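You operate a simulated robot arm through the tools that you are given. There is no shell and no other tool. Be economical: measure what you need, move in short steps, check, and stop when the job is done.

The job below is to be done with a simulated two-armed robot. You get a single attempt, and the scene is never put back.

TASK
Move the black sleeve and its cap to the bare rear spindle, over the white ring.
Fine: cap pushed home; cap and sleeve may rest on the purple and brown mats between; the silver ring and the blue cap stay.

The check looks at the end state, three seconds after you hand in, the way a careful person would. Anything else that was tipped, shoved, dropped, spilled or broken makes it a failure. Lids that push on must go on centred and level and be pressed home; caps that screw on are set level and turned clockwise until they are tight.

THE ROBOT
Two 7-joint arms with two-finger parallel grippers on one trunk, on a base that drives. Base frame: it is fixed to the floor where the robot stands at the start and does not move with it; the origin is under the middle of the robot, x ahead of it, y to its left, z up. Readings come in mm, degrees, newtons and seconds.
The left shoulder is at the start at [70, 177, 1195], the right one opposite. With the tool pointing down near the work surface each hand reaches from about 220 to 720 mm from the robot's upright axis, wherever it stands, measured 20 degrees to its own side. Places, roughly: cap [1000, -750, 750]; ring [1000, -1000, 750]; ring (7x7x2 cm) [500, 0, 1000]; small brown mat [1100, -900, 800]; small purple mat [1100, -1000, 800]. Payload 3.43 kg a hand.
The TCP of each hand is the grasp point between the finger pads, 30 mm short of the fingertips. In the tool frame z runs along the fingers and y along their closing line. The gripper opens to 94 mm. The fingers are 28 mm wide and 10 mm thick; the gripper's body (50 by 96 mm) begins 55 mm behind the TCP.
Orientation is that of the tool frame in the base frame, as a unit quaternion [w, x, y, z]. With the fingers straight down and closing along the base's y, the tool's x points along the base's -x, its y along +y and its z along -z.

THE INTERFACE
- The arms move only by the tool apply_moves. It takes "left_targets", "right_targets" or both (then of equal length, played together; a hand with none holds still); each is a list of rows, each a list of 3 entries, a list of its own where there are three numbers: the shift along the tool's x, y, z in mm, then the turn, a rotation vector about the tool's x, y, z in degrees, then the gripper command, from -1 (shut) to 1 (fully open), values between in proportion. In form: [[[x, y, z], [ax, ay, az], jaw], ...]. A call has 1 to 12 rows; each row is the pose to reach, as a shift and turn from the pose commanded when the call began, along the tool's axes at that moment. Each row takes 0.2 s and may step no farther than 50 mm and 8.6 degrees from the row before; otherwise, or with a gripper value out of range, the whole call is refused. A pose out of reach is approached as far as the arm can. The call stops where the force on the tool passes 90 N (or 10 N more than at its start, if that is more) or the arm is blocked; 0.2 s more then pass. Each finger travels about 153 mm/s and halts on what it meets, pressing with about 36 N; the grip force reading is that of the motor and also rises with nothing between the fingers. The clock runs only during rows and for 0.2 s after the last one: add rows that repeat a pose to give the fingers time. The reply holds the time, the measured pose of the TCP, the force on the tool along the base axes, the opening and the grip force, in the units named above and with some noise, with the torque about the TCP (base axes, N m) and any sound that the robot's microphone picked up.
- Cameras (640 x 400 px; columns grow to the right, rows downward): "scene" is now at [138.6, 3.6, 1520.2]; the picture's right is [0.04, -1.00, 0.00], its down [-0.51, -0.02, -0.86] and it looks along [0.86, 0.04, -0.51] (base axes); focal length 214 px, centre (320, 200). "left" rides on the left gripper at [76, -14, -102] in its tool frame; the picture's right is [0.18, 0.98, 0.00], its down [-0.75, 0.14, -0.64] and it looks along [-0.63, 0.12, 0.77] (tool axes); focal length 243 px, centre (320, 200). "right" rides on the right gripper at [76, 14, -102] in its tool frame; the picture's right is [-0.18, 0.98, 0.00], its down [-0.75, -0.14, -0.64] and it looks along [-0.63, -0.12, 0.77] (tool axes); focal length 243 px, centre (320, 200). There is no depth. A picture from a camera that has moved, and an enlarged one, comes with that camera's place and axes in the base frame and with its lens.
- grab_frame(camera): a new picture of that camera. It takes no simulated time.
- move_column(by): slides the trunk up (or, below 0, down) by that many mm; the arms and the scene camera ride with it, the base frame stays. It gives what a move gives, with no picture.
- drive_base(legs): drives the robot by 1 to 6 legs, each [ahead, turn to the left] in mm and degrees, along the robot's own axes; the way and the turn of a leg run together, so that a leg with both is an arc; at most 1500 mm and 180 degrees a leg. The arms and the cameras ride along, it lands a little off, and it stops where it bumps. It gives what a move gives.
- head_to(pan, tilt): turns the head with the scene camera to pan (to the left, within 86 degrees either way) and tilt (down, from -29 to 69), counted from straight ahead of the robot. It gives what a move gives.
- zoom(camera, box): a new picture of the part [left, top, right, bottom] of that camera's present view, enlarged. It takes no simulated time.
- close_job(): hands the job in; it is judged then, once.

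Go step by step. Nothing tells you exact positions but the pictures and the camera data: compare them with the known pose of the tool, close in by small moves and look again before you grip or let go. The budget is 120 turns and 92 pictures, counting those below and the enlarged ones. Unless the task says otherwise, let go and move clear before handing in, and close with one line.

The tools are called after "Call:" by a JSON object that holds its "op" and its "data". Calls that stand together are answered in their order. apply_moves: Moves the arms, as the interface text tells. Its arguments: {"type":"object","properties":{"left_targets":{"type":"array","items":{"type":"array"}},"right_targets":{"type":"array","items":{"type":"array"}}},"required":[]} The other tools are called the same way: move_column (by) slides the trunk up or down; drive_base (legs) drives the base; head_to (pan, tilt) turns the head that bears the scene camera; grab_frame (camera) takes a picture; zoom (camera, box) takes an enlarged picture of a part of a camera's view; close_job () hands the job in.

At the start:

```text
clock: 0.0
left_ee_pos: [520.9, 200.8, 1352.4]
left_ee_rot: [-0.001, -0.002, 1.0, 0.0]
left_ft_force: [-0.3, 0.3, 0.5]
left_torque: [-0.01, 0.0, 0.03]
left_grip_width: 93.8
left_grip_force: 0.1
right_ee_pos: [445.2, -200.2, 1434.0]
right_ee_rot: [0.0, -0.001, 1.0, 0.0]
right_ft_force: [0.2, -0.6, 0.0]
right_torque: [0.02, -0.01, -0.01]
right_grip_width: 94.0
right_grip_force: 0.0
trunk travel left (down, up): [-775.0, 65.0]
robot x, y, heading: [-0.4, 1.1, -0.1]
head pan, tilt: [2.5, 30.6]
```

scene: 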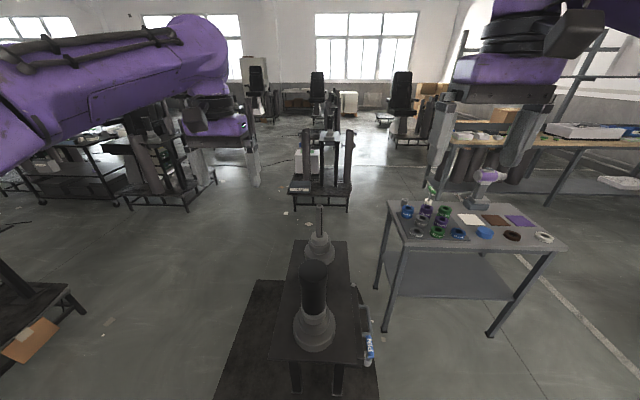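
right: 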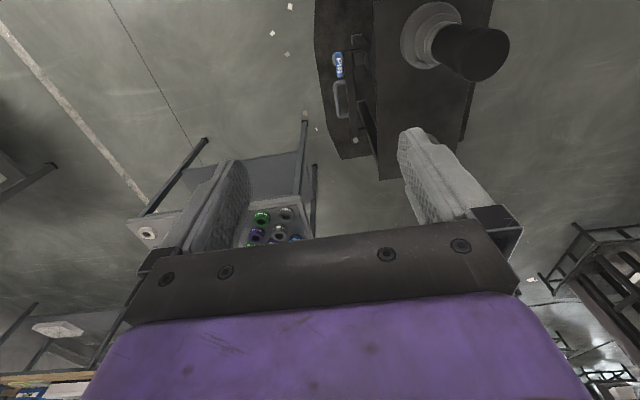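
left: 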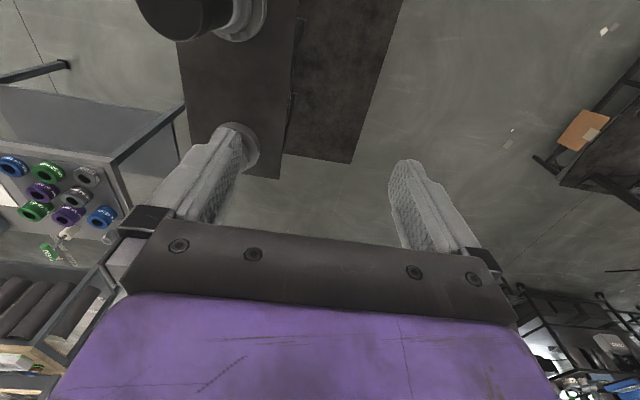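

I see a bench ahead with a front spindle carrying the black sleeve and a bare rear spindle, and a side table with rings, caps and mats. I'll enlarge both.

Call:
{"op": "zoom", "data": {"camera": "scene", "box": [240, 190, 400, 390]}}

Call:
{"op": "zoom", "data": {"camera": "scene", "box": [370, 170, 570, 270]}}

```text
2.00 times, centred on (320, 290) of scene
camera zoom: at [138.6, 3.6, 1520.2], right [0.04, -1.0, 0.0], down [-0.51, -0.02, -0.86], along [0.86, 0.04, -0.51], focal length 429 px, centre (320, 20)
```

zoom: 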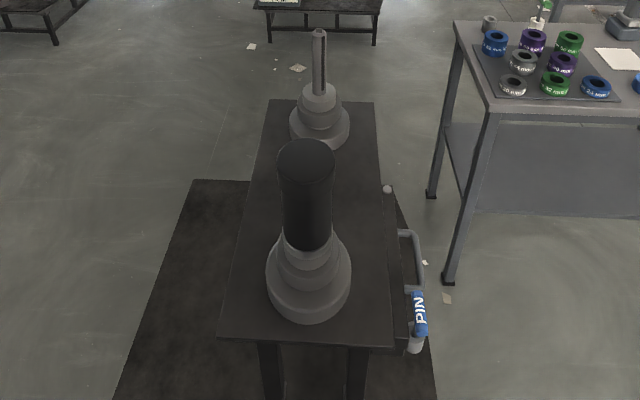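

```text
3.20 times, centred on (470, 220) of scene
camera zoom: at [138.6, 3.6, 1520.2], right [0.04, -1.0, 0.0], down [-0.51, -0.02, -0.86], along [0.86, 0.04, -0.51], focal length 686 px, centre (-160, 136)
```

zoom: 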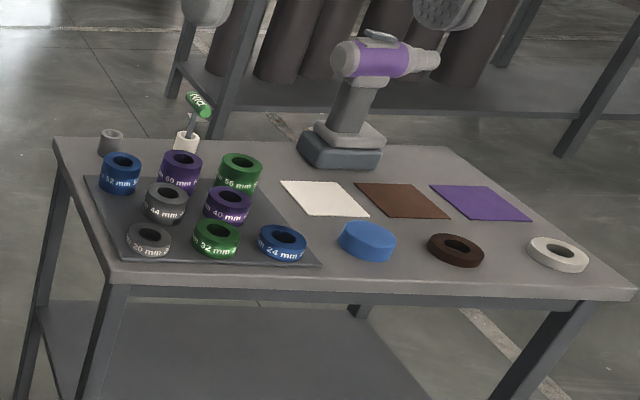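

Call:
{"op": "zoom", "data": {"camera": "scene", "box": [280, 250, 380, 360]}}

Call:
{"op": "zoom", "data": {"camera": "scene", "box": [290, 195, 350, 275]}}

Call:
{"op": "zoom", "data": {"camera": "right", "box": [300, 0, 520, 180]}}

```text
3.64 times, centred on (330, 305) of scene
camera zoom: at [138.6, 3.6, 1520.2], right [0.04, -1.0, 0.0], down [-0.51, -0.02, -0.86], along [0.86, 0.04, -0.51], focal length 780 px, centre (284, -182)
```

zoom: 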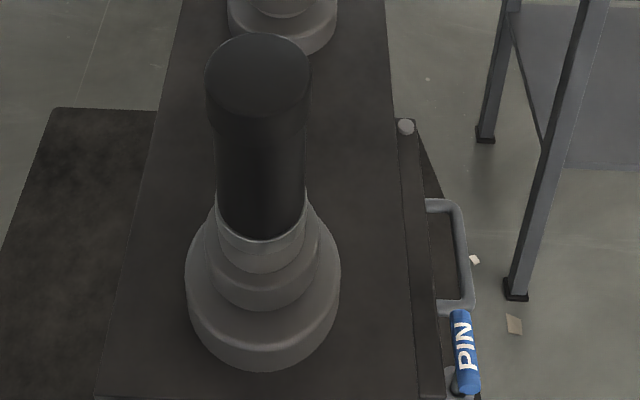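

```text
5.00 times, centred on (320, 235) of scene
camera zoom: at [138.6, 3.6, 1520.2], right [0.04, -1.0, 0.0], down [-0.51, -0.02, -0.86], along [0.86, 0.04, -0.51], focal length 1072 px, centre (320, 25)
```

zoom: 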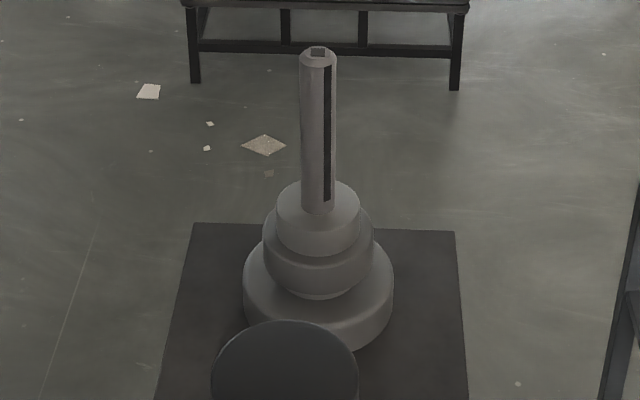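

```text
2.22 times, centred on (410, 90) of right
camera zoom: at [369.3, -186.4, 1535.7], right [0.18, 0.98, 0.0], down [0.75, -0.14, 0.64], along [0.63, -0.12, -0.77], focal length 539 px, centre (120, 444)
```

zoom: 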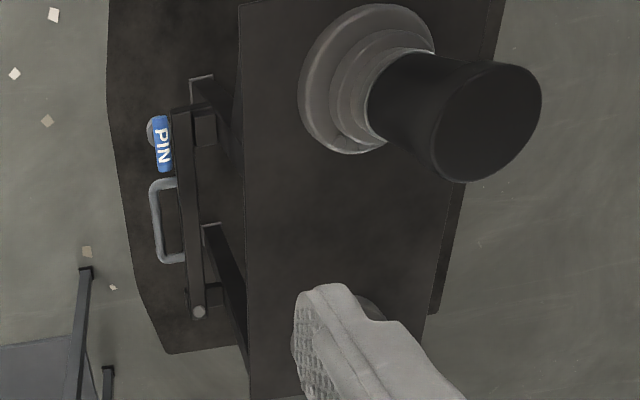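

The sleeve and a wider cap sit on the front spindle, with the silver ring under them. The white ring is on the table at about [960, -1010, 860], and it has to go on the rear spindle first. I'll look to the right before driving.

Call:
{"op": "head_to", "data": {"pan": -75, "tilt": 35}}

Call:
{"op": "grab_frame", "data": {"camera": "scene"}}

```text
clock: 1.5
left_ee_pos: [522.2, 201.4, 1352.9]
left_ee_rot: [0.0, -0.001, 1.0, 0.001]
left_ft_force: [-0.6, 0.0, 0.3]
left_torque: [0.05, -0.01, 0.01]
left_grip_width: 94.2
left_grip_force: 0.0
right_ee_pos: [444.9, -201.5, 1433.4]
right_ee_rot: [-0.001, -0.002, 1.0, 0.0]
right_ft_force: [-0.3, 0.8, 0.0]
right_torque: [0.0, -0.02, 0.02]
right_grip_width: 94.0
right_grip_force: 0.1
trunk travel left (down, up): [-775.0, 65.0]
robot x, y, heading: [0.7, 0.1, 0.1]
head pan, tilt: [-75.0, 35.0]
```

```text
83 pictures are left
camera scene: at [71.4, -85.5, 1513.4], right [-0.97, -0.26, 0.0], down [-0.15, 0.55, -0.82], along [0.21, -0.79, -0.57], focal length 214 px, centre (320, 200)
```

scene: 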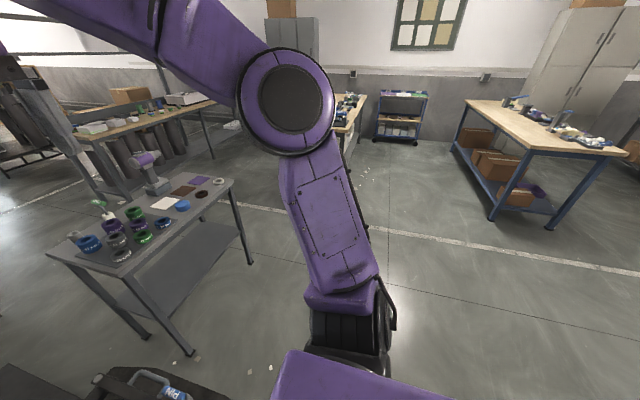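

The floor to the right is clear. I'll drive round to stand in front of the table, opposite the white ring.

Call:
{"op": "drive_base", "data": {"legs": [[-100, 0], [0, -90], [850, 0], [0, 90], [450, 0]]}}

Call:
{"op": "head_to", "data": {"pan": -10, "tilt": 45}}

Call:
{"op": "grab_frame", "data": {"camera": "scene"}}

Call:
{"op": "grab_frame", "data": {"camera": "right"}}

```text
clock: 16.9
left_ee_pos: [848.4, -663.6, 1353.9]
left_ee_rot: [0.0, 0.003, 1.0, 0.0]
left_ft_force: [0.5, 0.0, -0.3]
left_torque: [0.0, -0.01, 0.02]
left_grip_width: 93.9
left_grip_force: 0.0
right_ee_pos: [770.7, -1063.9, 1434.1]
right_ee_rot: [0.001, 0.005, 1.0, -0.001]
right_ft_force: [-0.4, -0.1, -0.2]
right_torque: [0.01, 0.01, 0.02]
right_grip_width: 93.9
right_grip_force: 0.0
trunk travel left (down, up): [-775.0, 65.0]
robot x, y, heading: [332.0, -859.6, -0.7]
head pan, tilt: [-75.0, 35.0]
```

```text
clock: 18.2
left_ee_pos: [850.7, -662.5, 1353.5]
left_ee_rot: [0.0, 0.004, 1.0, 0.0]
left_ft_force: [-0.9, 0.0, -0.4]
left_torque: [-0.01, 0.03, 0.0]
left_grip_width: 94.0
left_grip_force: 0.0
right_ee_pos: [772.1, -1065.4, 1434.6]
right_ee_rot: [-0.001, 0.004, 1.0, 0.0]
right_ft_force: [-0.2, 0.0, 0.1]
right_torque: [-0.02, 0.01, 0.0]
right_grip_width: 93.7
right_grip_force: 0.0
trunk travel left (down, up): [-775.0, 65.0]
robot x, y, heading: [327.4, -858.9, -0.4]
head pan, tilt: [-10.0, 45.0]
```

```text
82 pictures are left
camera scene: at [456.2, -875.2, 1498.5], right [-0.18, -0.98, 0.0], down [-0.7, 0.13, -0.71], along [0.69, -0.13, -0.71], focal length 214 px, centre (320, 200)
```

scene: 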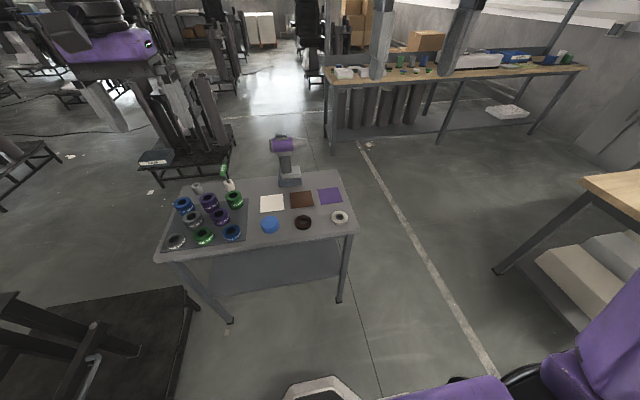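

```text
81 pictures are left
camera right: at [695.1, -1049.4, 1535.7], right [0.19, 0.98, 0.0], down [0.75, -0.15, 0.64], along [0.63, -0.12, -0.77], focal length 243 px, centre (320, 200)
```

right: 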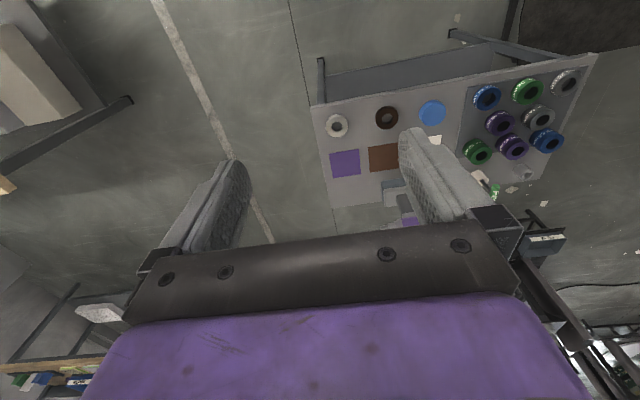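

White ring triangulates to about (985, -1055, 850). I'll drive 90 mm nearer and then bring the right hand over it.

Call:
{"op": "drive_base", "data": {"legs": [[90, 0]]}}

```text
clock: 19.3
left_ee_pos: [925.9, -664.0, 1360.1]
left_ee_rot: [0.006, 0.004, 1.0, 0.0]
left_ft_force: [-0.4, 0.3, 0.5]
left_torque: [0.01, -0.11, 0.01]
left_grip_width: 93.9
left_grip_force: 0.1
right_ee_pos: [845.5, -1065.7, 1439.9]
right_ee_rot: [0.007, 0.004, 1.0, 0.001]
right_ft_force: [-2.2, -0.8, 0.5]
right_torque: [-0.01, -0.12, 0.02]
right_grip_width: 94.0
right_grip_force: 0.0
trunk travel left (down, up): [-775.0, 65.0]
robot x, y, heading: [414.0, -859.1, -0.6]
head pan, tilt: [-10.0, 45.0]
```

Call:
{"op": "apply_moves", "data": {"right_targets": [[[-15, 1, 40], [0, 0, 0], 1], [[-30, 2, 80], [0, 0, 0], 1], [[-45, 3, 120], [0, 0, 0], 1], [[-60, 4, 160], [0, 0, 0], 1], [[-75, 5, 200], [0, 0, 0], 1], [[-90, 6, 240], [0, 0, 0], 1], [[-105, 7, 280], [0, 0, 0], 1], [[-120, 8, 320], [0, 0, 0], 1], [[-130, 9, 360], [0, 0, 0], 1], [[-140, 10, 400], [0, 0, 0], 1], [[-140, 10, 400], [0, 0, 0], 1]]}}

Call:
{"op": "grab_frame", "data": {"camera": "right"}}

```text
clock: 21.7
left_ee_pos: [937.5, -663.6, 1354.9]
left_ee_rot: [0.002, 0.004, 1.0, 0.001]
left_ft_force: [-0.2, 0.7, 0.3]
left_torque: [-0.03, -0.04, -0.01]
left_grip_width: 94.0
left_grip_force: 0.1
right_ee_pos: [1000.3, -1058.0, 1034.4]
right_ee_rot: [0.002, 0.003, 1.0, 0.0]
right_ft_force: [0.6, 0.3, -0.2]
right_torque: [0.03, 0.0, 0.0]
right_grip_width: 93.9
right_grip_force: 0.1
trunk travel left (down, up): [-775.0, 65.0]
robot x, y, heading: [416.5, -856.2, -0.7]
head pan, tilt: [-10.0, 45.0]
```

```text
80 pictures are left
camera right: at [924.6, -1042.3, 1136.2], right [0.19, 0.98, 0.0], down [0.75, -0.15, 0.64], along [0.63, -0.12, -0.76], focal length 243 px, centre (320, 200)
```

right: 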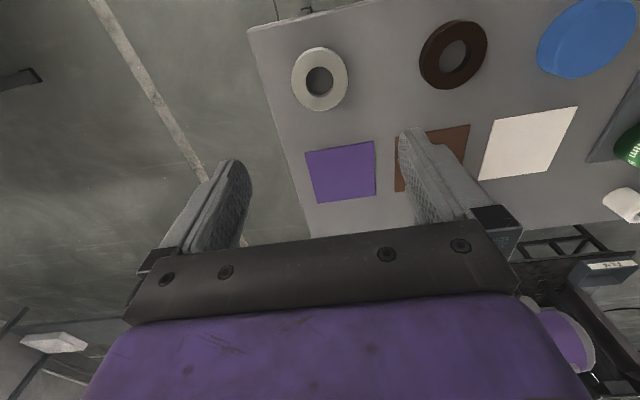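

Call:
{"op": "apply_moves", "data": {"right_targets": [[[4, 2, 40], [0, 0, 0], 1], [[8, 4, 80], [0, 0, 0], 1], [[8, 4, 112], [0, 0, 0], 1], [[8, 4, 112], [0, 0, 0], 1]]}}

Call:
{"op": "grab_frame", "data": {"camera": "right"}}

Call:
{"op": "zoom", "data": {"camera": "scene", "box": [240, 150, 400, 250]}}

```text
clock: 22.7
left_ee_pos: [938.6, -663.7, 1354.1]
left_ee_rot: [0.002, 0.003, 1.0, 0.0]
left_ft_force: [0.0, -1.0, -0.8]
left_torque: [0.02, 0.02, -0.03]
left_grip_width: 93.9
left_grip_force: 0.0
right_ee_pos: [1001.1, -1057.8, 925.5]
right_ee_rot: [-0.001, 0.001, 1.0, 0.002]
right_ft_force: [-0.2, -0.5, 0.8]
right_torque: [0.02, -0.01, 0.0]
right_grip_width: 94.0
right_grip_force: 0.1
right hand out of reach, approached as far as the arm can: row 3, 4
trunk travel left (down, up): [-775.0, 65.0]
robot x, y, heading: [419.6, -859.3, -0.6]
head pan, tilt: [-10.0, 45.0]
```

```text
79 pictures are left
camera right: at [924.3, -1043.4, 1027.1], right [0.19, 0.98, 0.0], down [0.75, -0.14, 0.64], along [0.63, -0.12, -0.77], focal length 243 px, centre (320, 200)
```

right: 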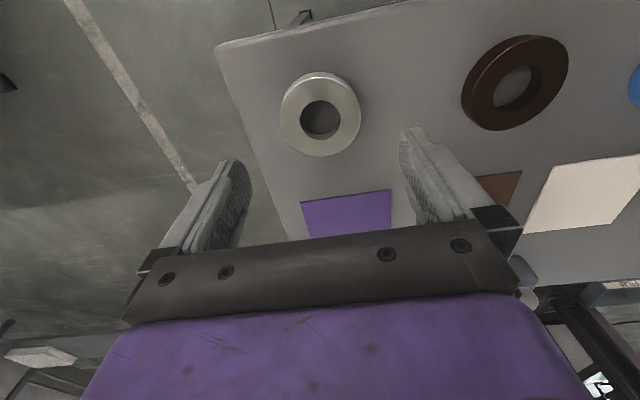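

```text
4.00 times, centred on (320, 200) of scene
camera zoom: at [544.4, -875.5, 1498.6], right [-0.18, -0.98, 0.0], down [-0.7, 0.13, -0.71], along [0.7, -0.13, -0.71], focal length 858 px, centre (320, 200)
```

zoom: 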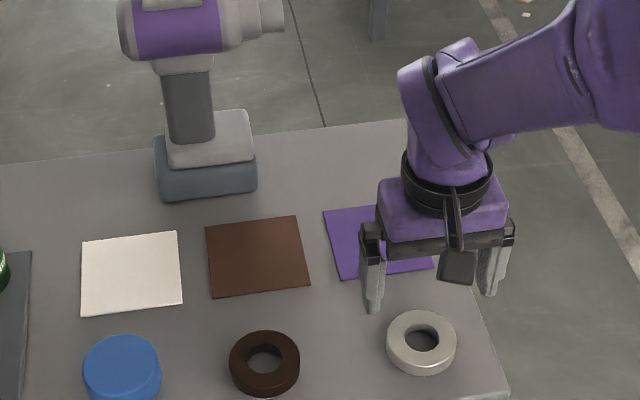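

The ring top is near z 845, centred at about (993, -1055), and the arm is at its low limit. I'll raise the hand slightly, shift it and lower the trunk.

Call:
{"op": "apply_moves", "data": {"right_targets": [[[4, 1, -40], [0, 0, 0], 1], [[8, 2, -80], [0, 0, 0], 1], [[8, 2, -80], [0, 0, 0], 1]]}}

Call:
{"op": "move_column", "data": {"by": -110}}

Call:
{"op": "grab_frame", "data": {"camera": "right"}}

Call:
{"op": "zoom", "data": {"camera": "scene", "box": [300, 170, 380, 230]}}

```text
clock: 23.5
left_ee_pos: [939.5, -664.8, 1353.4]
left_ee_rot: [0.001, 0.004, 1.0, 0.0]
left_ft_force: [0.3, -0.1, 0.2]
left_torque: [0.0, 0.0, 0.0]
left_grip_width: 93.9
left_grip_force: 0.0
right_ee_pos: [993.5, -1055.8, 1004.2]
right_ee_rot: [0.001, 0.003, 1.0, 0.001]
right_ft_force: [0.7, 0.5, 0.1]
right_torque: [0.01, 0.01, 0.0]
right_grip_width: 94.1
right_grip_force: 0.2
trunk travel left (down, up): [-775.0, 65.0]
robot x, y, heading: [414.0, -857.4, -0.8]
head pan, tilt: [-10.0, 45.0]
```

```text
clock: 24.9
left_ee_pos: [939.4, -663.6, 1244.4]
left_ee_rot: [0.002, 0.003, 1.0, 0.0]
left_ft_force: [1.0, 0.1, 0.0]
left_torque: [0.02, -0.02, -0.01]
left_grip_width: 93.9
left_grip_force: 0.2
right_ee_pos: [993.6, -1055.8, 893.6]
right_ee_rot: [0.001, 0.003, 1.0, 0.001]
right_ft_force: [0.2, 0.3, -0.1]
right_torque: [0.01, 0.02, 0.05]
right_grip_width: 94.0
right_grip_force: 0.2
trunk travel left (down, up): [-665.0, 175.0]
robot x, y, heading: [415.8, -861.7, -0.5]
head pan, tilt: [-10.0, 45.0]
```

```text
77 pictures are left
camera right: at [915.5, -1040.2, 995.7], right [0.19, 0.98, 0.0], down [0.75, -0.15, 0.64], along [0.63, -0.12, -0.77], focal length 243 px, centre (320, 200)
```

right: 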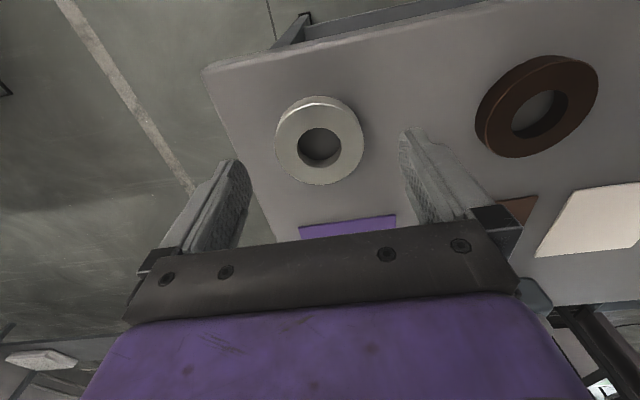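

```text
6.67 times, centred on (340, 200) of scene
camera zoom: at [544.3, -875.9, 1388.6], right [-0.18, -0.98, 0.0], down [-0.69, 0.13, -0.71], along [0.7, -0.13, -0.71], focal length 1430 px, centre (187, 200)
```

zoom: 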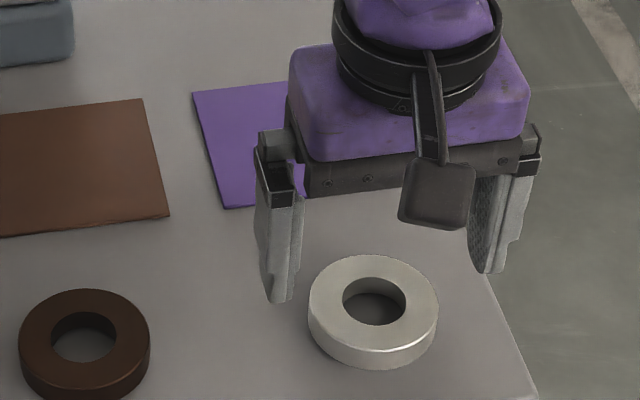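

The tool axis passes through the ring centre, so I'll go straight down 32 mm and check.

Call:
{"op": "apply_moves", "data": {"right_targets": [[[0, 0, 16], [0, 0, 0], 1], [[0, 0, 32], [0, 0, 0], 1], [[0, 0, 32], [0, 0, 0], 1]]}}

Call:
{"op": "grab_frame", "data": {"camera": "right"}}

Call:
{"op": "zoom", "data": {"camera": "scene", "box": [310, 180, 370, 230]}}

```text
clock: 25.7
left_ee_pos: [938.4, -662.8, 1243.7]
left_ee_rot: [0.001, 0.004, 1.0, 0.0]
left_ft_force: [-0.2, 0.2, 0.8]
left_torque: [0.01, 0.03, -0.03]
left_grip_width: 94.1
left_grip_force: 0.0
right_ee_pos: [993.0, -1056.2, 862.6]
right_ee_rot: [0.002, 0.003, 1.0, -0.001]
right_ft_force: [-0.5, -0.7, 0.0]
right_torque: [0.01, 0.0, 0.0]
right_grip_width: 93.9
right_grip_force: 0.1
trunk travel left (down, up): [-665.0, 175.0]
robot x, y, heading: [418.2, -862.6, -0.4]
head pan, tilt: [-10.0, 45.0]
```

```text
75 pictures are left
camera right: at [916.6, -1041.4, 964.6], right [0.19, 0.98, 0.0], down [0.75, -0.15, 0.64], along [0.63, -0.12, -0.77], focal length 243 px, centre (320, 200)
```

right: 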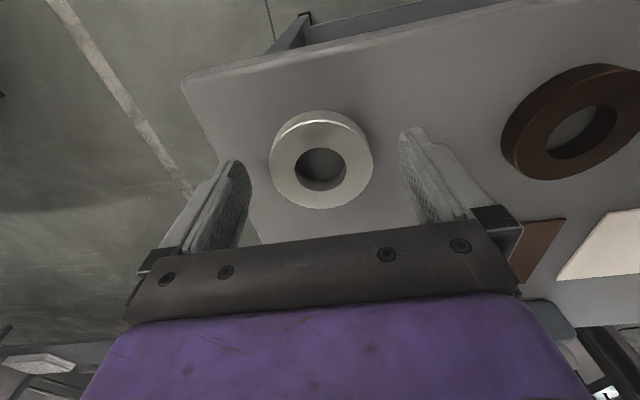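

```text
8.00 times, centred on (340, 205) of scene
camera zoom: at [544.4, -875.8, 1388.6], right [-0.18, -0.98, 0.0], down [-0.7, 0.13, -0.71], along [0.7, -0.13, -0.71], focal length 1716 px, centre (160, 160)
```

zoom: 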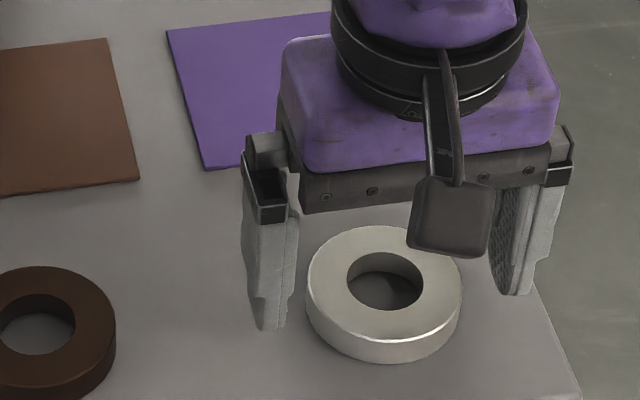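

Call:
{"op": "apply_moves", "data": {"right_targets": [[[0, 0, 6], [0, 0, 0], 1], [[0, 0, 6], [0, 0, 0], 1]]}}

Call:
{"op": "zoom", "data": {"camera": "scene", "box": [310, 180, 370, 230]}}

```text
clock: 26.3
left_ee_pos: [938.1, -663.5, 1245.1]
left_ee_rot: [0.001, 0.004, 1.0, 0.0]
left_ft_force: [0.1, -0.2, -0.1]
left_torque: [-0.01, -0.02, -0.04]
left_grip_width: 93.9
left_grip_force: 0.2
right_ee_pos: [993.6, -1056.0, 856.5]
right_ee_rot: [0.002, 0.004, 1.0, 0.002]
right_ft_force: [0.1, -1.0, 1.2]
right_torque: [-0.01, 0.02, -0.02]
right_grip_width: 93.8
right_grip_force: 0.1
trunk travel left (down, up): [-665.0, 175.0]
robot x, y, heading: [414.0, -858.7, -0.5]
head pan, tilt: [-10.0, 45.0]
```

```text
8.00 times, centred on (340, 205) of scene
camera zoom: at [544.5, -875.8, 1388.6], right [-0.18, -0.98, 0.0], down [-0.7, 0.13, -0.71], along [0.7, -0.13, -0.71], focal length 1716 px, centre (160, 160)
```

zoom: 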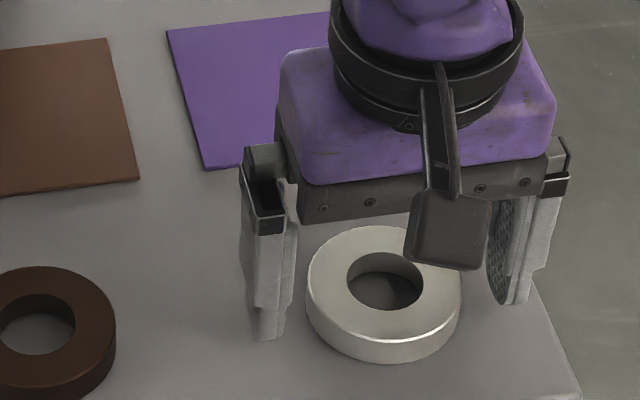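

Call:
{"op": "apply_moves", "data": {"right_targets": [[[0, 0, 3], [0, 0, 0], 1], [[0, 0, 3], [0, 0, 0], 1]]}}

Call:
{"op": "apply_moves", "data": {"right_targets": [[[0, 0, 2], [0, 0, 0], 1], [[0, 0, 2], [0, 0, 0], 1]]}}

```text
clock: 26.9
left_ee_pos: [939.2, -664.1, 1243.6]
left_ee_rot: [0.002, 0.003, 1.0, 0.0]
left_ft_force: [-0.5, 0.4, 0.1]
left_torque: [0.0, -0.02, 0.01]
left_grip_width: 93.9
left_grip_force: 0.1
right_ee_pos: [991.4, -1056.6, 853.8]
right_ee_rot: [0.001, 0.003, 1.0, 0.001]
right_ft_force: [-0.5, -0.3, -0.5]
right_torque: [0.04, -0.05, 0.02]
right_grip_width: 93.9
right_grip_force: 0.0
trunk travel left (down, up): [-665.0, 175.0]
robot x, y, heading: [415.5, -860.5, -0.8]
head pan, tilt: [-10.0, 45.0]
```

```text
clock: 27.5
left_ee_pos: [939.6, -664.4, 1244.3]
left_ee_rot: [0.001, 0.004, 1.0, 0.0]
left_ft_force: [-0.4, -0.5, -0.1]
left_torque: [0.0, -0.02, 0.01]
left_grip_width: 93.8
left_grip_force: 0.1
right_ee_pos: [994.2, -1057.3, 852.4]
right_ee_rot: [0.001, 0.004, 1.0, 0.001]
right_ft_force: [-0.6, -0.1, 0.0]
right_torque: [0.03, -0.04, 0.03]
right_grip_width: 94.0
right_grip_force: 0.1
trunk travel left (down, up): [-665.0, 175.0]
robot x, y, heading: [421.3, -856.9, -0.5]
head pan, tilt: [-10.0, 45.0]
```

Tips are at 822 with no contact, low enough to hold the ring. I'll close and lift.

Call:
{"op": "apply_moves", "data": {"right_targets": [[[0, 0, 0], [0, 0, 0], 0.2], [[0, 0, 0], [0, 0, 0], -0.4], [[0, 0, 0], [0, 0, 0], -1], [[0, 0, 0], [0, 0, 0], -1], [[0, 0, 0], [0, 0, 0], -1]]}}

Call:
{"op": "apply_moves", "data": {"right_targets": [[[0, 0, -10], [0, 0, 0], -1], [[0, 0, -40], [0, 0, 0], -1], [[0, 0, -80], [0, 0, 0], -1], [[0, 0, -120], [0, 0, 0], -1], [[0, 0, -120], [0, 0, 0], -1]]}}

Call:
{"op": "grab_frame", "data": {"camera": "right"}}

Call:
{"op": "zoom", "data": {"camera": "scene", "box": [310, 130, 400, 210]}}

```text
clock: 28.7
left_ee_pos: [938.2, -664.9, 1243.0]
left_ee_rot: [0.001, 0.002, 1.0, 0.0]
left_ft_force: [0.0, 0.1, 0.1]
left_torque: [-0.01, -0.01, 0.05]
left_grip_width: 94.2
left_grip_force: 0.1
right_ee_pos: [993.5, -1056.6, 851.3]
right_ee_rot: [0.001, 0.003, 1.0, 0.001]
right_ft_force: [-0.1, 0.8, 1.1]
right_torque: [-0.01, 0.0, 0.0]
right_grip_width: 64.8
right_grip_force: 35.9
trunk travel left (down, up): [-665.0, 175.0]
robot x, y, heading: [415.9, -859.6, -0.4]
head pan, tilt: [-10.0, 45.0]
```

```text
clock: 29.9
left_ee_pos: [938.9, -664.3, 1243.8]
left_ee_rot: [0.0, 0.004, 1.0, -0.001]
left_ft_force: [0.1, -0.6, -0.6]
left_torque: [0.0, -0.01, 0.03]
left_grip_width: 93.9
left_grip_force: 0.1
right_ee_pos: [993.5, -1054.7, 970.7]
right_ee_rot: [0.001, 0.003, 1.0, 0.001]
right_ft_force: [0.1, 0.1, -1.2]
right_torque: [0.02, -0.02, -0.03]
right_grip_width: 65.0
right_grip_force: 36.1
trunk travel left (down, up): [-665.0, 175.0]
robot x, y, heading: [418.9, -859.9, -0.6]
head pan, tilt: [-10.0, 45.0]
```

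```text
72 pictures are left
camera right: at [917.0, -1039.5, 1071.9], right [0.19, 0.98, 0.0], down [0.75, -0.15, 0.64], along [0.63, -0.12, -0.77], focal length 243 px, centre (320, 200)
```

right: 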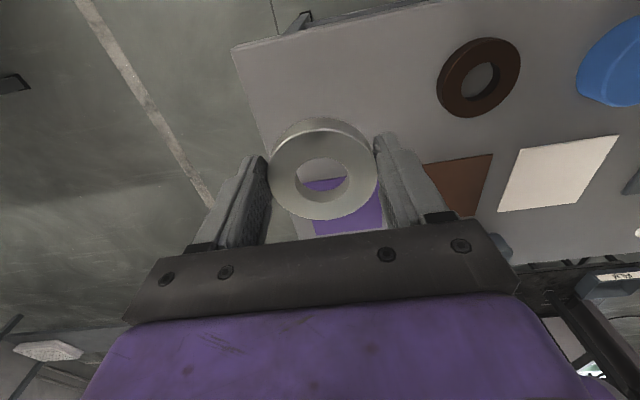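

```text
5.00 times, centred on (355, 170) of scene
camera zoom: at [545.4, -875.8, 1388.5], right [-0.18, -0.98, 0.0], down [-0.7, 0.13, -0.71], along [0.69, -0.13, -0.71], focal length 1072 px, centre (145, 350)
```

zoom: 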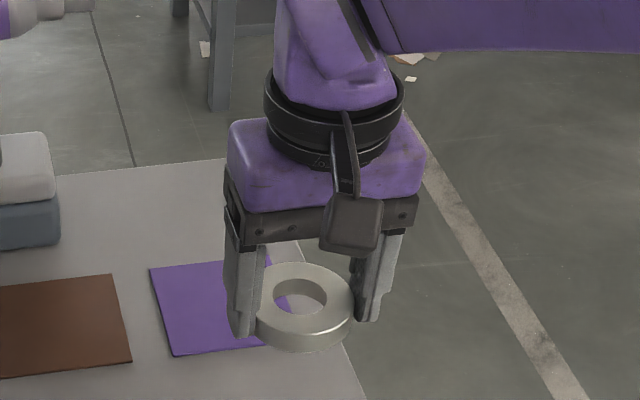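

The ring is held, 65 mm wide, with its bottom just below the fingertips. I'll lift it high, pull the arm in and go to the left side of the bench, from where both spindles should be within reach.

Call:
{"op": "apply_moves", "data": {"right_targets": [[[15, 0, -40], [0, 0, 0], -1], [[35, 0, -80], [0, 0, 0], -1], [[55, 0, -120], [0, 0, 0], -1], [[75, 0, -160], [0, 0, 0], -1], [[95, 0, -200], [0, 0, 0], -1], [[110, 0, -240], [0, 0, 0], -1], [[130, 0, -260], [0, 0, 0], -1], [[130, 0, -260], [0, 0, 0], -1]]}}

Call:
{"op": "move_column", "data": {"by": 130}}

Call:
{"op": "drive_base", "data": {"legs": [[-470, 0], [0, 90], [1560, 0], [0, -90]]}}

Call:
{"op": "head_to", "data": {"pan": -25, "tilt": 35}}

Call:
{"op": "grab_frame", "data": {"camera": "scene"}}

```text
clock: 31.7
left_ee_pos: [940.3, -663.7, 1242.5]
left_ee_rot: [0.0, 0.004, 1.0, 0.0]
left_ft_force: [0.1, 0.8, 0.0]
left_torque: [0.0, 0.04, 0.0]
left_grip_width: 94.1
left_grip_force: 0.1
right_ee_pos: [860.2, -1054.5, 1229.7]
right_ee_rot: [0.001, 0.003, 1.0, 0.001]
right_ft_force: [-0.5, -0.4, -1.7]
right_torque: [-0.02, 0.01, 0.01]
right_grip_width: 65.0
right_grip_force: 35.6
trunk travel left (down, up): [-665.0, 175.0]
robot x, y, heading: [415.5, -858.4, -0.6]
head pan, tilt: [-10.0, 45.0]
```

```text
clock: 33.3
left_ee_pos: [937.8, -663.7, 1373.6]
left_ee_rot: [0.001, 0.003, 1.0, 0.0]
left_ft_force: [-0.6, -0.5, -0.3]
left_torque: [0.0, 0.04, -0.03]
left_grip_width: 93.9
left_grip_force: 0.0
right_ee_pos: [859.5, -1055.3, 1359.9]
right_ee_rot: [0.001, 0.004, 1.0, 0.001]
right_ft_force: [0.3, -0.1, -1.5]
right_torque: [0.01, -0.01, 0.01]
right_grip_width: 64.9
right_grip_force: 36.1
trunk travel left (down, up): [-795.0, 45.0]
robot x, y, heading: [417.0, -859.8, -0.6]
head pan, tilt: [-10.0, 45.0]
```

```text
refused: 1560 is not a number from -1500 to 1500
```

```text
clock: 34.1
left_ee_pos: [939.3, -664.3, 1373.9]
left_ee_rot: [0.0, 0.003, 1.0, 0.0]
left_ft_force: [0.6, 0.1, 0.2]
left_torque: [0.01, 0.01, -0.02]
left_grip_width: 94.1
left_grip_force: 0.1
right_ee_pos: [861.5, -1054.4, 1359.2]
right_ee_rot: [0.001, 0.004, 1.0, 0.001]
right_ft_force: [0.4, 0.0, 0.0]
right_torque: [-0.01, 0.0, -0.02]
right_grip_width: 64.9
right_grip_force: 35.6
trunk travel left (down, up): [-795.0, 45.0]
robot x, y, heading: [414.0, -859.6, -0.5]
head pan, tilt: [-25.0, 35.0]
```

```text
70 pictures are left
camera scene: at [544.4, -899.0, 1533.3], right [-0.43, -0.9, 0.0], down [-0.52, 0.25, -0.82], along [0.74, -0.35, -0.57], focal length 214 px, centre (320, 200)
```

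scene: 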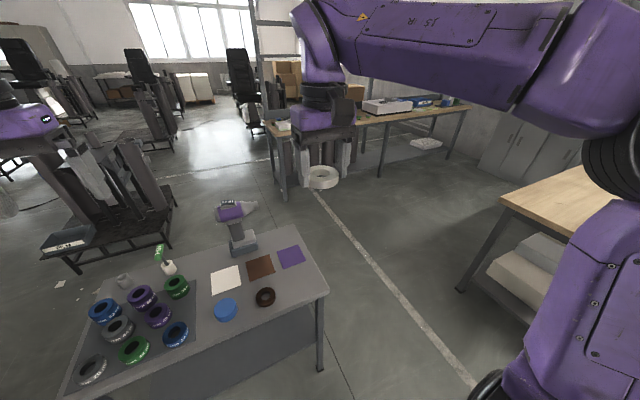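

Call:
{"op": "drive_base", "data": {"legs": [[-470, 0], [0, 90], [1480, 0], [0, -90]]}}

Call:
{"op": "head_to", "data": {"pan": -15, "tilt": 35}}

Call:
{"op": "grab_frame", "data": {"camera": "scene"}}

```text
clock: 51.4
left_ee_pos: [549.4, 826.4, 1372.9]
left_ee_rot: [0.0, 0.014, 1.0, 0.0]
left_ft_force: [0.0, 0.2, 0.6]
left_torque: [0.01, 0.03, 0.03]
left_grip_width: 93.9
left_grip_force: 0.0
right_ee_pos: [463.0, 437.7, 1360.3]
right_ee_rot: [0.0, 0.013, 1.0, 0.0]
right_ft_force: [-0.2, 0.9, 0.0]
right_torque: [-0.01, -0.01, 0.0]
right_grip_width: 64.8
right_grip_force: 36.7
trunk travel left (down, up): [-795.0, 45.0]
robot x, y, heading: [20.8, 636.1, -1.8]
head pan, tilt: [-25.0, 35.0]
```

```text
clock: 52.1
left_ee_pos: [549.5, 827.0, 1373.1]
left_ee_rot: [0.001, 0.013, 1.0, 0.0]
left_ft_force: [0.1, -0.2, 0.0]
left_torque: [0.0, 0.01, 0.03]
left_grip_width: 93.9
left_grip_force: 0.1
right_ee_pos: [463.0, 438.1, 1359.5]
right_ee_rot: [0.001, 0.014, 1.0, 0.0]
right_ft_force: [0.5, -1.1, -0.9]
right_torque: [0.03, 0.04, 0.0]
right_grip_width: 64.8
right_grip_force: 35.9
trunk travel left (down, up): [-795.0, 45.0]
robot x, y, heading: [22.0, 639.6, -1.5]
head pan, tilt: [-15.0, 35.0]
```

```text
69 pictures are left
camera scene: at [155.9, 613.1, 1533.4], right [-0.29, -0.96, 0.0], down [-0.55, 0.17, -0.82], along [0.78, -0.24, -0.57], focal length 214 px, centre (320, 200)
```

scene: 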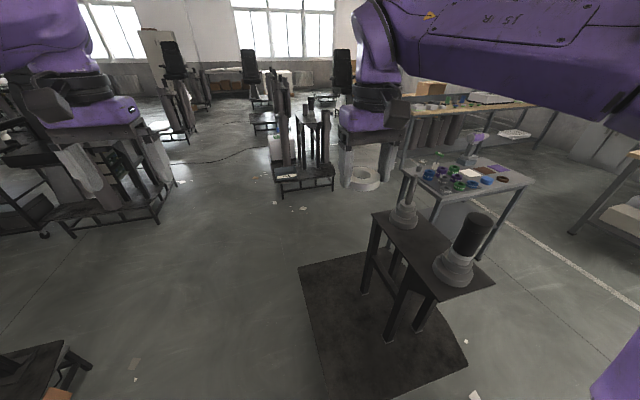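

The front sleeve top is at about (483, 35, 1122) and the rear spindle tip at about (785, 35, 1125). I'll go alongside and turn to face the bench.

Call:
{"op": "drive_base", "data": {"legs": [[625, 1.5], [0, -90]]}}

Call:
{"op": "head_to", "data": {"pan": 0, "tilt": 45}}

Call:
{"op": "grab_frame", "data": {"camera": "scene"}}

Call:
{"op": "grab_frame", "data": {"camera": "right"}}

Call:
{"op": "grab_frame", "data": {"camera": "left"}}

```text
clock: 53.6
left_ee_pos: [632.6, 793.9, 1375.9]
left_ee_rot: [0.0, 0.002, 1.0, 0.022]
left_ft_force: [0.1, -1.2, 0.3]
left_torque: [0.08, 0.0, -0.03]
left_grip_width: 94.3
left_grip_force: 0.1
right_ee_pos: [559.8, 403.6, 1346.4]
right_ee_rot: [-0.002, 0.0, 1.0, 0.021]
right_ft_force: [0.4, -2.6, -1.9]
right_torque: [0.09, 0.13, 0.0]
right_grip_width: 65.0
right_grip_force: 36.2
trunk travel left (down, up): [-795.0, 45.0]
robot x, y, heading: [114.4, 662.6, 1.5]
head pan, tilt: [-15.0, 35.0]
stopped in leg 1: the robot was blocked; the commanded pose is now the measured one
```

```text
clock: 54.3
left_ee_pos: [632.3, 820.0, 1375.9]
left_ee_rot: [0.0, 0.002, 1.0, 0.009]
left_ft_force: [-0.7, -1.5, -0.6]
left_torque: [0.06, 0.04, -0.05]
left_grip_width: 94.0
left_grip_force: 0.1
right_ee_pos: [559.5, 429.4, 1352.6]
right_ee_rot: [0.0, 0.0, 1.0, 0.01]
right_ft_force: [-0.4, -1.4, -1.1]
right_torque: [0.07, -0.04, -0.01]
right_grip_width: 65.0
right_grip_force: 36.4
trunk travel left (down, up): [-795.0, 45.0]
robot x, y, heading: [110.6, 661.1, 0.9]
head pan, tilt: [0.0, 45.0]
```

```text
68 pictures are left
camera scene: at [242.3, 661.3, 1518.7], right [0.02, -1.0, 0.0], down [-0.71, -0.01, -0.71], along [0.71, 0.01, -0.71], focal length 214 px, centre (320, 200)
```

scene: 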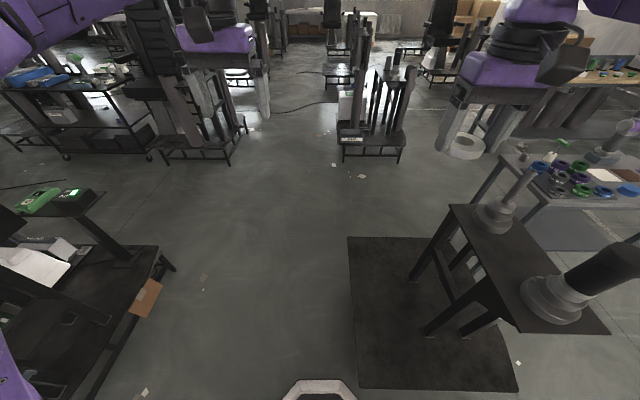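

```text
67 pictures are left
camera right: at [482.4, 442.4, 1455.2], right [0.18, 0.98, 0.02], down [0.75, -0.15, 0.64], along [0.63, -0.1, -0.77], focal length 243 px, centre (320, 200)
```

right: 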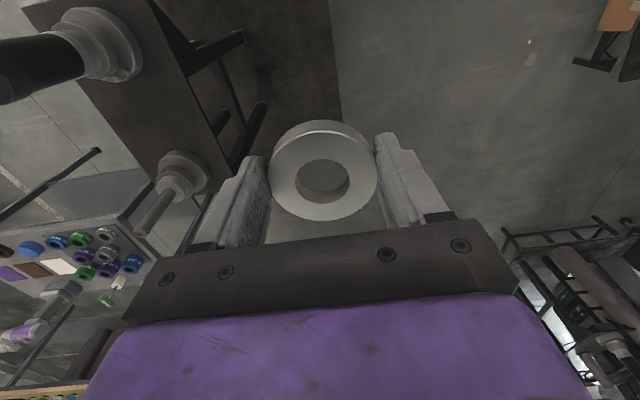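

```text
66 pictures are left
camera left: at [556.6, 803.9, 1476.5], right [-0.18, 0.98, 0.02], down [0.75, 0.13, 0.65], along [0.63, 0.13, -0.76], focal length 243 px, centre (320, 200)
```

left: 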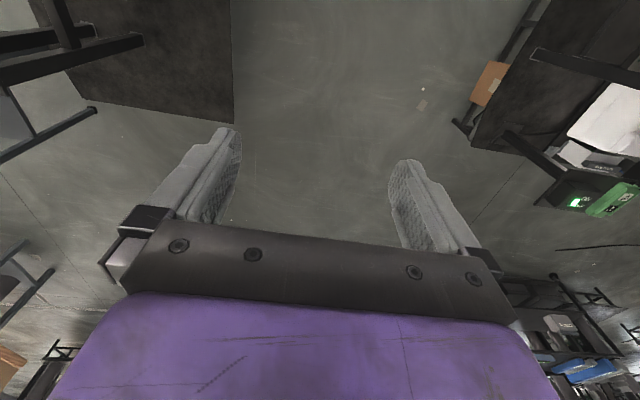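

The floor mat blocks the base, at about x > 345 and y < 446. I'll work from the front instead, standing just short of the mat, with the rear spindle at 20° to the right.

Call:
{"op": "drive_base", "data": {"legs": [[-80, 0], [0, -91], [385, 0], [0, 90]]}}

Call:
{"op": "head_to", "data": {"pan": -20, "tilt": 40}}

Call:
{"op": "grab_frame", "data": {"camera": "scene"}}

```text
clock: 65.0
left_ee_pos: [557.4, 427.1, 1376.3]
left_ee_rot: [0.003, 0.023, 1.0, 0.009]
left_ft_force: [-0.4, 0.2, 0.0]
left_torque: [0.03, -0.02, -0.01]
left_grip_width: 94.2
left_grip_force: 0.0
right_ee_pos: [467.6, 41.7, 1353.6]
right_ee_rot: [0.0, 0.02, 1.0, 0.008]
right_ft_force: [-0.4, -0.7, -1.6]
right_torque: [-0.02, 0.02, -0.01]
right_grip_width: 64.8
right_grip_force: 36.0
trunk travel left (down, up): [-795.0, 45.0]
robot x, y, heading: [31.8, 280.8, -1.5]
head pan, tilt: [0.0, 45.0]
```

```text
clock: 65.9
left_ee_pos: [557.7, 429.2, 1374.3]
left_ee_rot: [0.001, 0.023, 1.0, 0.009]
left_ft_force: [0.6, -0.4, -0.5]
left_torque: [-0.03, 0.02, -0.03]
left_grip_width: 94.0
left_grip_force: 0.0
right_ee_pos: [466.6, 42.9, 1354.6]
right_ee_rot: [0.001, 0.021, 1.0, 0.008]
right_ft_force: [0.0, -0.3, -1.2]
right_torque: [-0.01, -0.02, -0.01]
right_grip_width: 65.0
right_grip_force: 35.9
trunk travel left (down, up): [-795.0, 45.0]
robot x, y, heading: [32.4, 284.2, -1.5]
head pan, tilt: [-20.0, 40.0]
```

```text
65 pictures are left
camera scene: at [158.6, 252.4, 1525.8], right [-0.36, -0.93, 0.0], down [-0.6, 0.23, -0.77], along [0.71, -0.28, -0.64], focal length 214 px, centre (320, 200)
```

scene: 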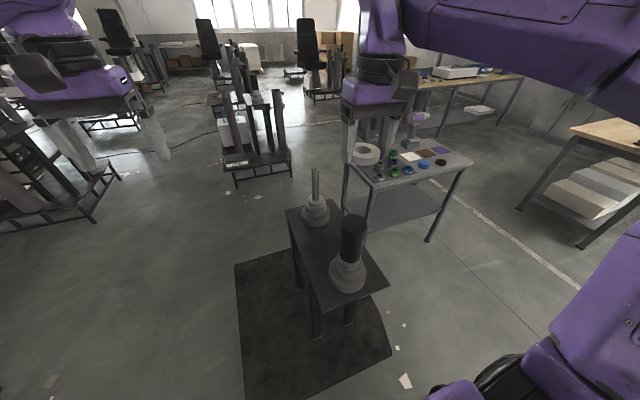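

Call:
{"op": "drive_base", "data": {"legs": [[65, 0]]}}

Call:
{"op": "apply_moves", "data": {"right_targets": [[[-25, 0, 0], [0.9, 0, 0], -1], [[-50, 0, 0], [0.9, 0, 0], -1], [[-80, 0, 0], [0.9, 0, 0], -1], [[-110, 0, 0], [0.9, 0, 0], -1], [[-140, 0, 20], [0.9, 0, 0], -1], [[-170, 0, 50], [0.9, 0, 0], -1], [[-200, 0, 80], [0.9, 0, 0], -1], [[-200, 0, 110], [0.9, 0, 0], -1], [[-200, 0, 110], [0.9, 0, 0], -1]]}}

Call:
{"op": "grab_frame", "data": {"camera": "right"}}

Call:
{"op": "grab_frame", "data": {"camera": "scene"}}

```text
clock: 66.8
left_ee_pos: [580.8, 427.9, 1375.0]
left_ee_rot: [0.003, 0.023, 1.0, 0.009]
left_ft_force: [-0.9, 0.7, 0.4]
left_torque: [0.02, 0.01, 0.04]
left_grip_width: 94.1
left_grip_force: 0.1
right_ee_pos: [488.6, 41.3, 1353.5]
right_ee_rot: [0.001, 0.022, 1.0, 0.007]
right_ft_force: [0.2, -0.5, -1.4]
right_torque: [0.01, 0.02, 0.01]
right_grip_width: 64.5
right_grip_force: 35.9
trunk travel left (down, up): [-795.0, 45.0]
robot x, y, heading: [50.9, 282.3, -1.5]
head pan, tilt: [-20.0, 40.0]
stopped in leg 1: the robot was blocked; the commanded pose is now the measured one
```

```text
clock: 68.8
left_ee_pos: [580.6, 428.0, 1376.0]
left_ee_rot: [0.003, 0.022, 1.0, 0.008]
left_ft_force: [0.5, -0.1, -0.3]
left_torque: [-0.02, 0.0, 0.02]
left_grip_width: 93.9
left_grip_force: 0.0
right_ee_pos: [688.4, 36.3, 1245.8]
right_ee_rot: [0.001, 0.022, 1.0, 0.001]
right_ft_force: [-0.8, 0.9, -0.7]
right_torque: [0.01, 0.0, -0.01]
right_grip_width: 64.7
right_grip_force: 35.9
trunk travel left (down, up): [-795.0, 45.0]
robot x, y, heading: [54.7, 285.0, -1.3]
head pan, tilt: [-20.0, 40.0]
```

```text
64 pictures are left
camera right: at [613.2, 53.4, 1346.8], right [0.23, 0.97, 0.0], down [0.75, -0.17, 0.64], along [0.63, -0.14, -0.77], focal length 243 px, centre (320, 200)
```

right: 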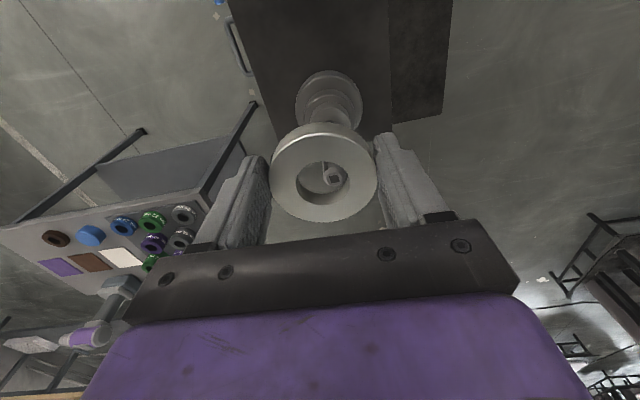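

```text
63 pictures are left
camera scene: at [180.6, 250.7, 1525.9], right [-0.37, -0.93, 0.0], down [-0.6, 0.24, -0.77], along [0.71, -0.28, -0.64], focal length 214 px, centre (320, 200)
```

scene: 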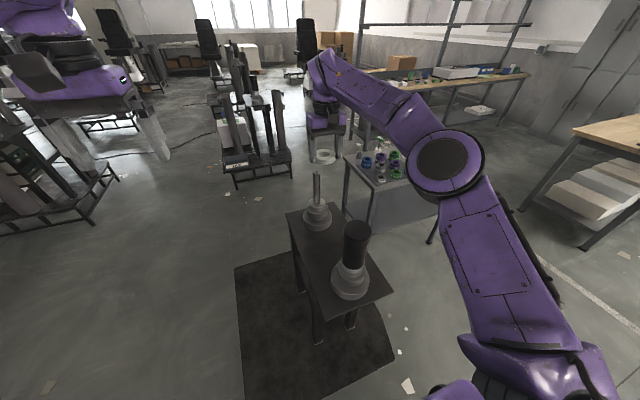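

The mat stops the base here, about 715 mm from the rear spindle. The mat's right edge lies closer to the spindles, so I'll use a stance on the right side near (520, -610), facing +y. I'll retract the hand and drive there.

Call:
{"op": "apply_moves", "data": {"right_targets": [[[30, 0, -30], [0, 0, 0], -1], [[60, 0, -60], [0, 0, 0], -1], [[100, 0, -90], [0, 0, 0], -1], [[140, 0, -110], [0, 0, 0], -1], [[180, 0, -110], [0, 0, 0], -1], [[215, 0, -110], [0, 0, 0], -1], [[215, 0, -110], [0, 0, 0], -1]]}}

Call:
{"op": "drive_base", "data": {"legs": [[-80, 0], [0, -88.5], [925, 0], [0, 90]]}}

Call:
{"op": "head_to", "data": {"pan": 10, "tilt": 45}}

Call:
{"op": "grab_frame", "data": {"camera": "scene"}}

```text
clock: 70.4
left_ee_pos: [582.2, 427.2, 1374.3]
left_ee_rot: [0.001, 0.023, 1.0, 0.009]
left_ft_force: [0.2, 0.1, 0.9]
left_torque: [0.01, 0.0, 0.0]
left_grip_width: 94.1
left_grip_force: 0.0
right_ee_pos: [476.5, 43.8, 1352.8]
right_ee_rot: [0.001, 0.022, 1.0, 0.001]
right_ft_force: [0.3, 0.1, -1.6]
right_torque: [0.02, 0.05, -0.01]
right_grip_width: 64.7
right_grip_force: 36.1
trunk travel left (down, up): [-795.0, 45.0]
robot x, y, heading: [53.6, 286.1, -1.2]
head pan, tilt: [-20.0, 40.0]
```

```text
clock: 83.3
left_ee_pos: [498.6, -487.2, 1375.0]
left_ee_rot: [0.002, 0.029, 1.0, 0.009]
left_ft_force: [-0.6, -0.5, -0.5]
left_torque: [-0.01, 0.0, -0.04]
left_grip_width: 94.0
left_grip_force: 0.0
right_ee_pos: [390.0, -869.5, 1353.0]
right_ee_rot: [0.001, 0.028, 1.0, 0.001]
right_ft_force: [0.4, 0.6, -1.4]
right_torque: [-0.01, 0.03, -0.02]
right_grip_width: 62.0
right_grip_force: 36.0
trunk travel left (down, up): [-795.0, 45.0]
robot x, y, heading: [-28.9, -629.2, -1.6]
head pan, tilt: [-20.0, 40.0]
```

```text
clock: 84.3
left_ee_pos: [498.4, -486.6, 1376.0]
left_ee_rot: [0.002, 0.028, 1.0, 0.009]
left_ft_force: [0.2, -0.1, 0.2]
left_torque: [-0.02, 0.01, -0.03]
left_grip_width: 94.4
left_grip_force: 0.0
right_ee_pos: [390.9, -869.2, 1352.7]
right_ee_rot: [0.001, 0.027, 1.0, 0.001]
right_ft_force: [0.0, 0.0, -0.5]
right_torque: [-0.01, 0.02, 0.04]
right_grip_width: 62.1
right_grip_force: 36.2
trunk travel left (down, up): [-795.0, 45.0]
robot x, y, heading: [-30.2, -627.1, -2.1]
head pan, tilt: [10.0, 45.0]
```

```text
62 pictures are left
camera scene: at [99.1, -616.1, 1518.6], right [0.14, -0.99, 0.0], down [-0.7, -0.1, -0.71], along [0.7, 0.1, -0.71], focal length 214 px, centre (320, 200)
```

scene: 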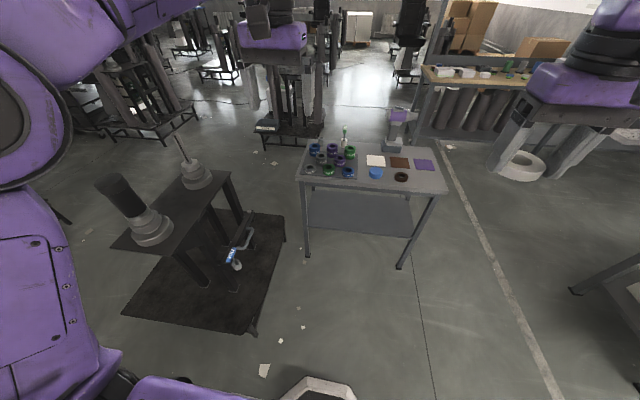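

Call:
{"op": "grab_frame", "data": {"camera": "right"}}

Call:
{"op": "zoom", "data": {"camera": "scene", "box": [80, 120, 320, 340]}}

```text
61 pictures are left
camera right: at [314.2, -850.8, 1455.1], right [0.24, 0.97, 0.0], down [0.74, -0.18, 0.64], along [0.62, -0.15, -0.77], focal length 243 px, centre (320, 200)
```

right: 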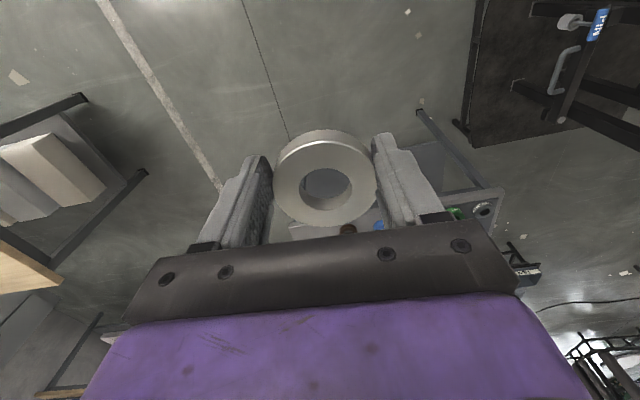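

```text
1.82 times, centred on (200, 230) of scene
camera zoom: at [99.1, -616.1, 1518.6], right [0.14, -0.99, 0.0], down [-0.7, -0.1, -0.71], along [0.7, 0.1, -0.71], focal length 390 px, centre (538, 146)
```

zoom: 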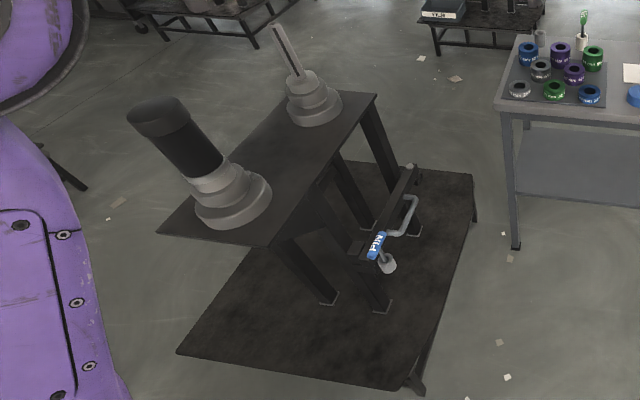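

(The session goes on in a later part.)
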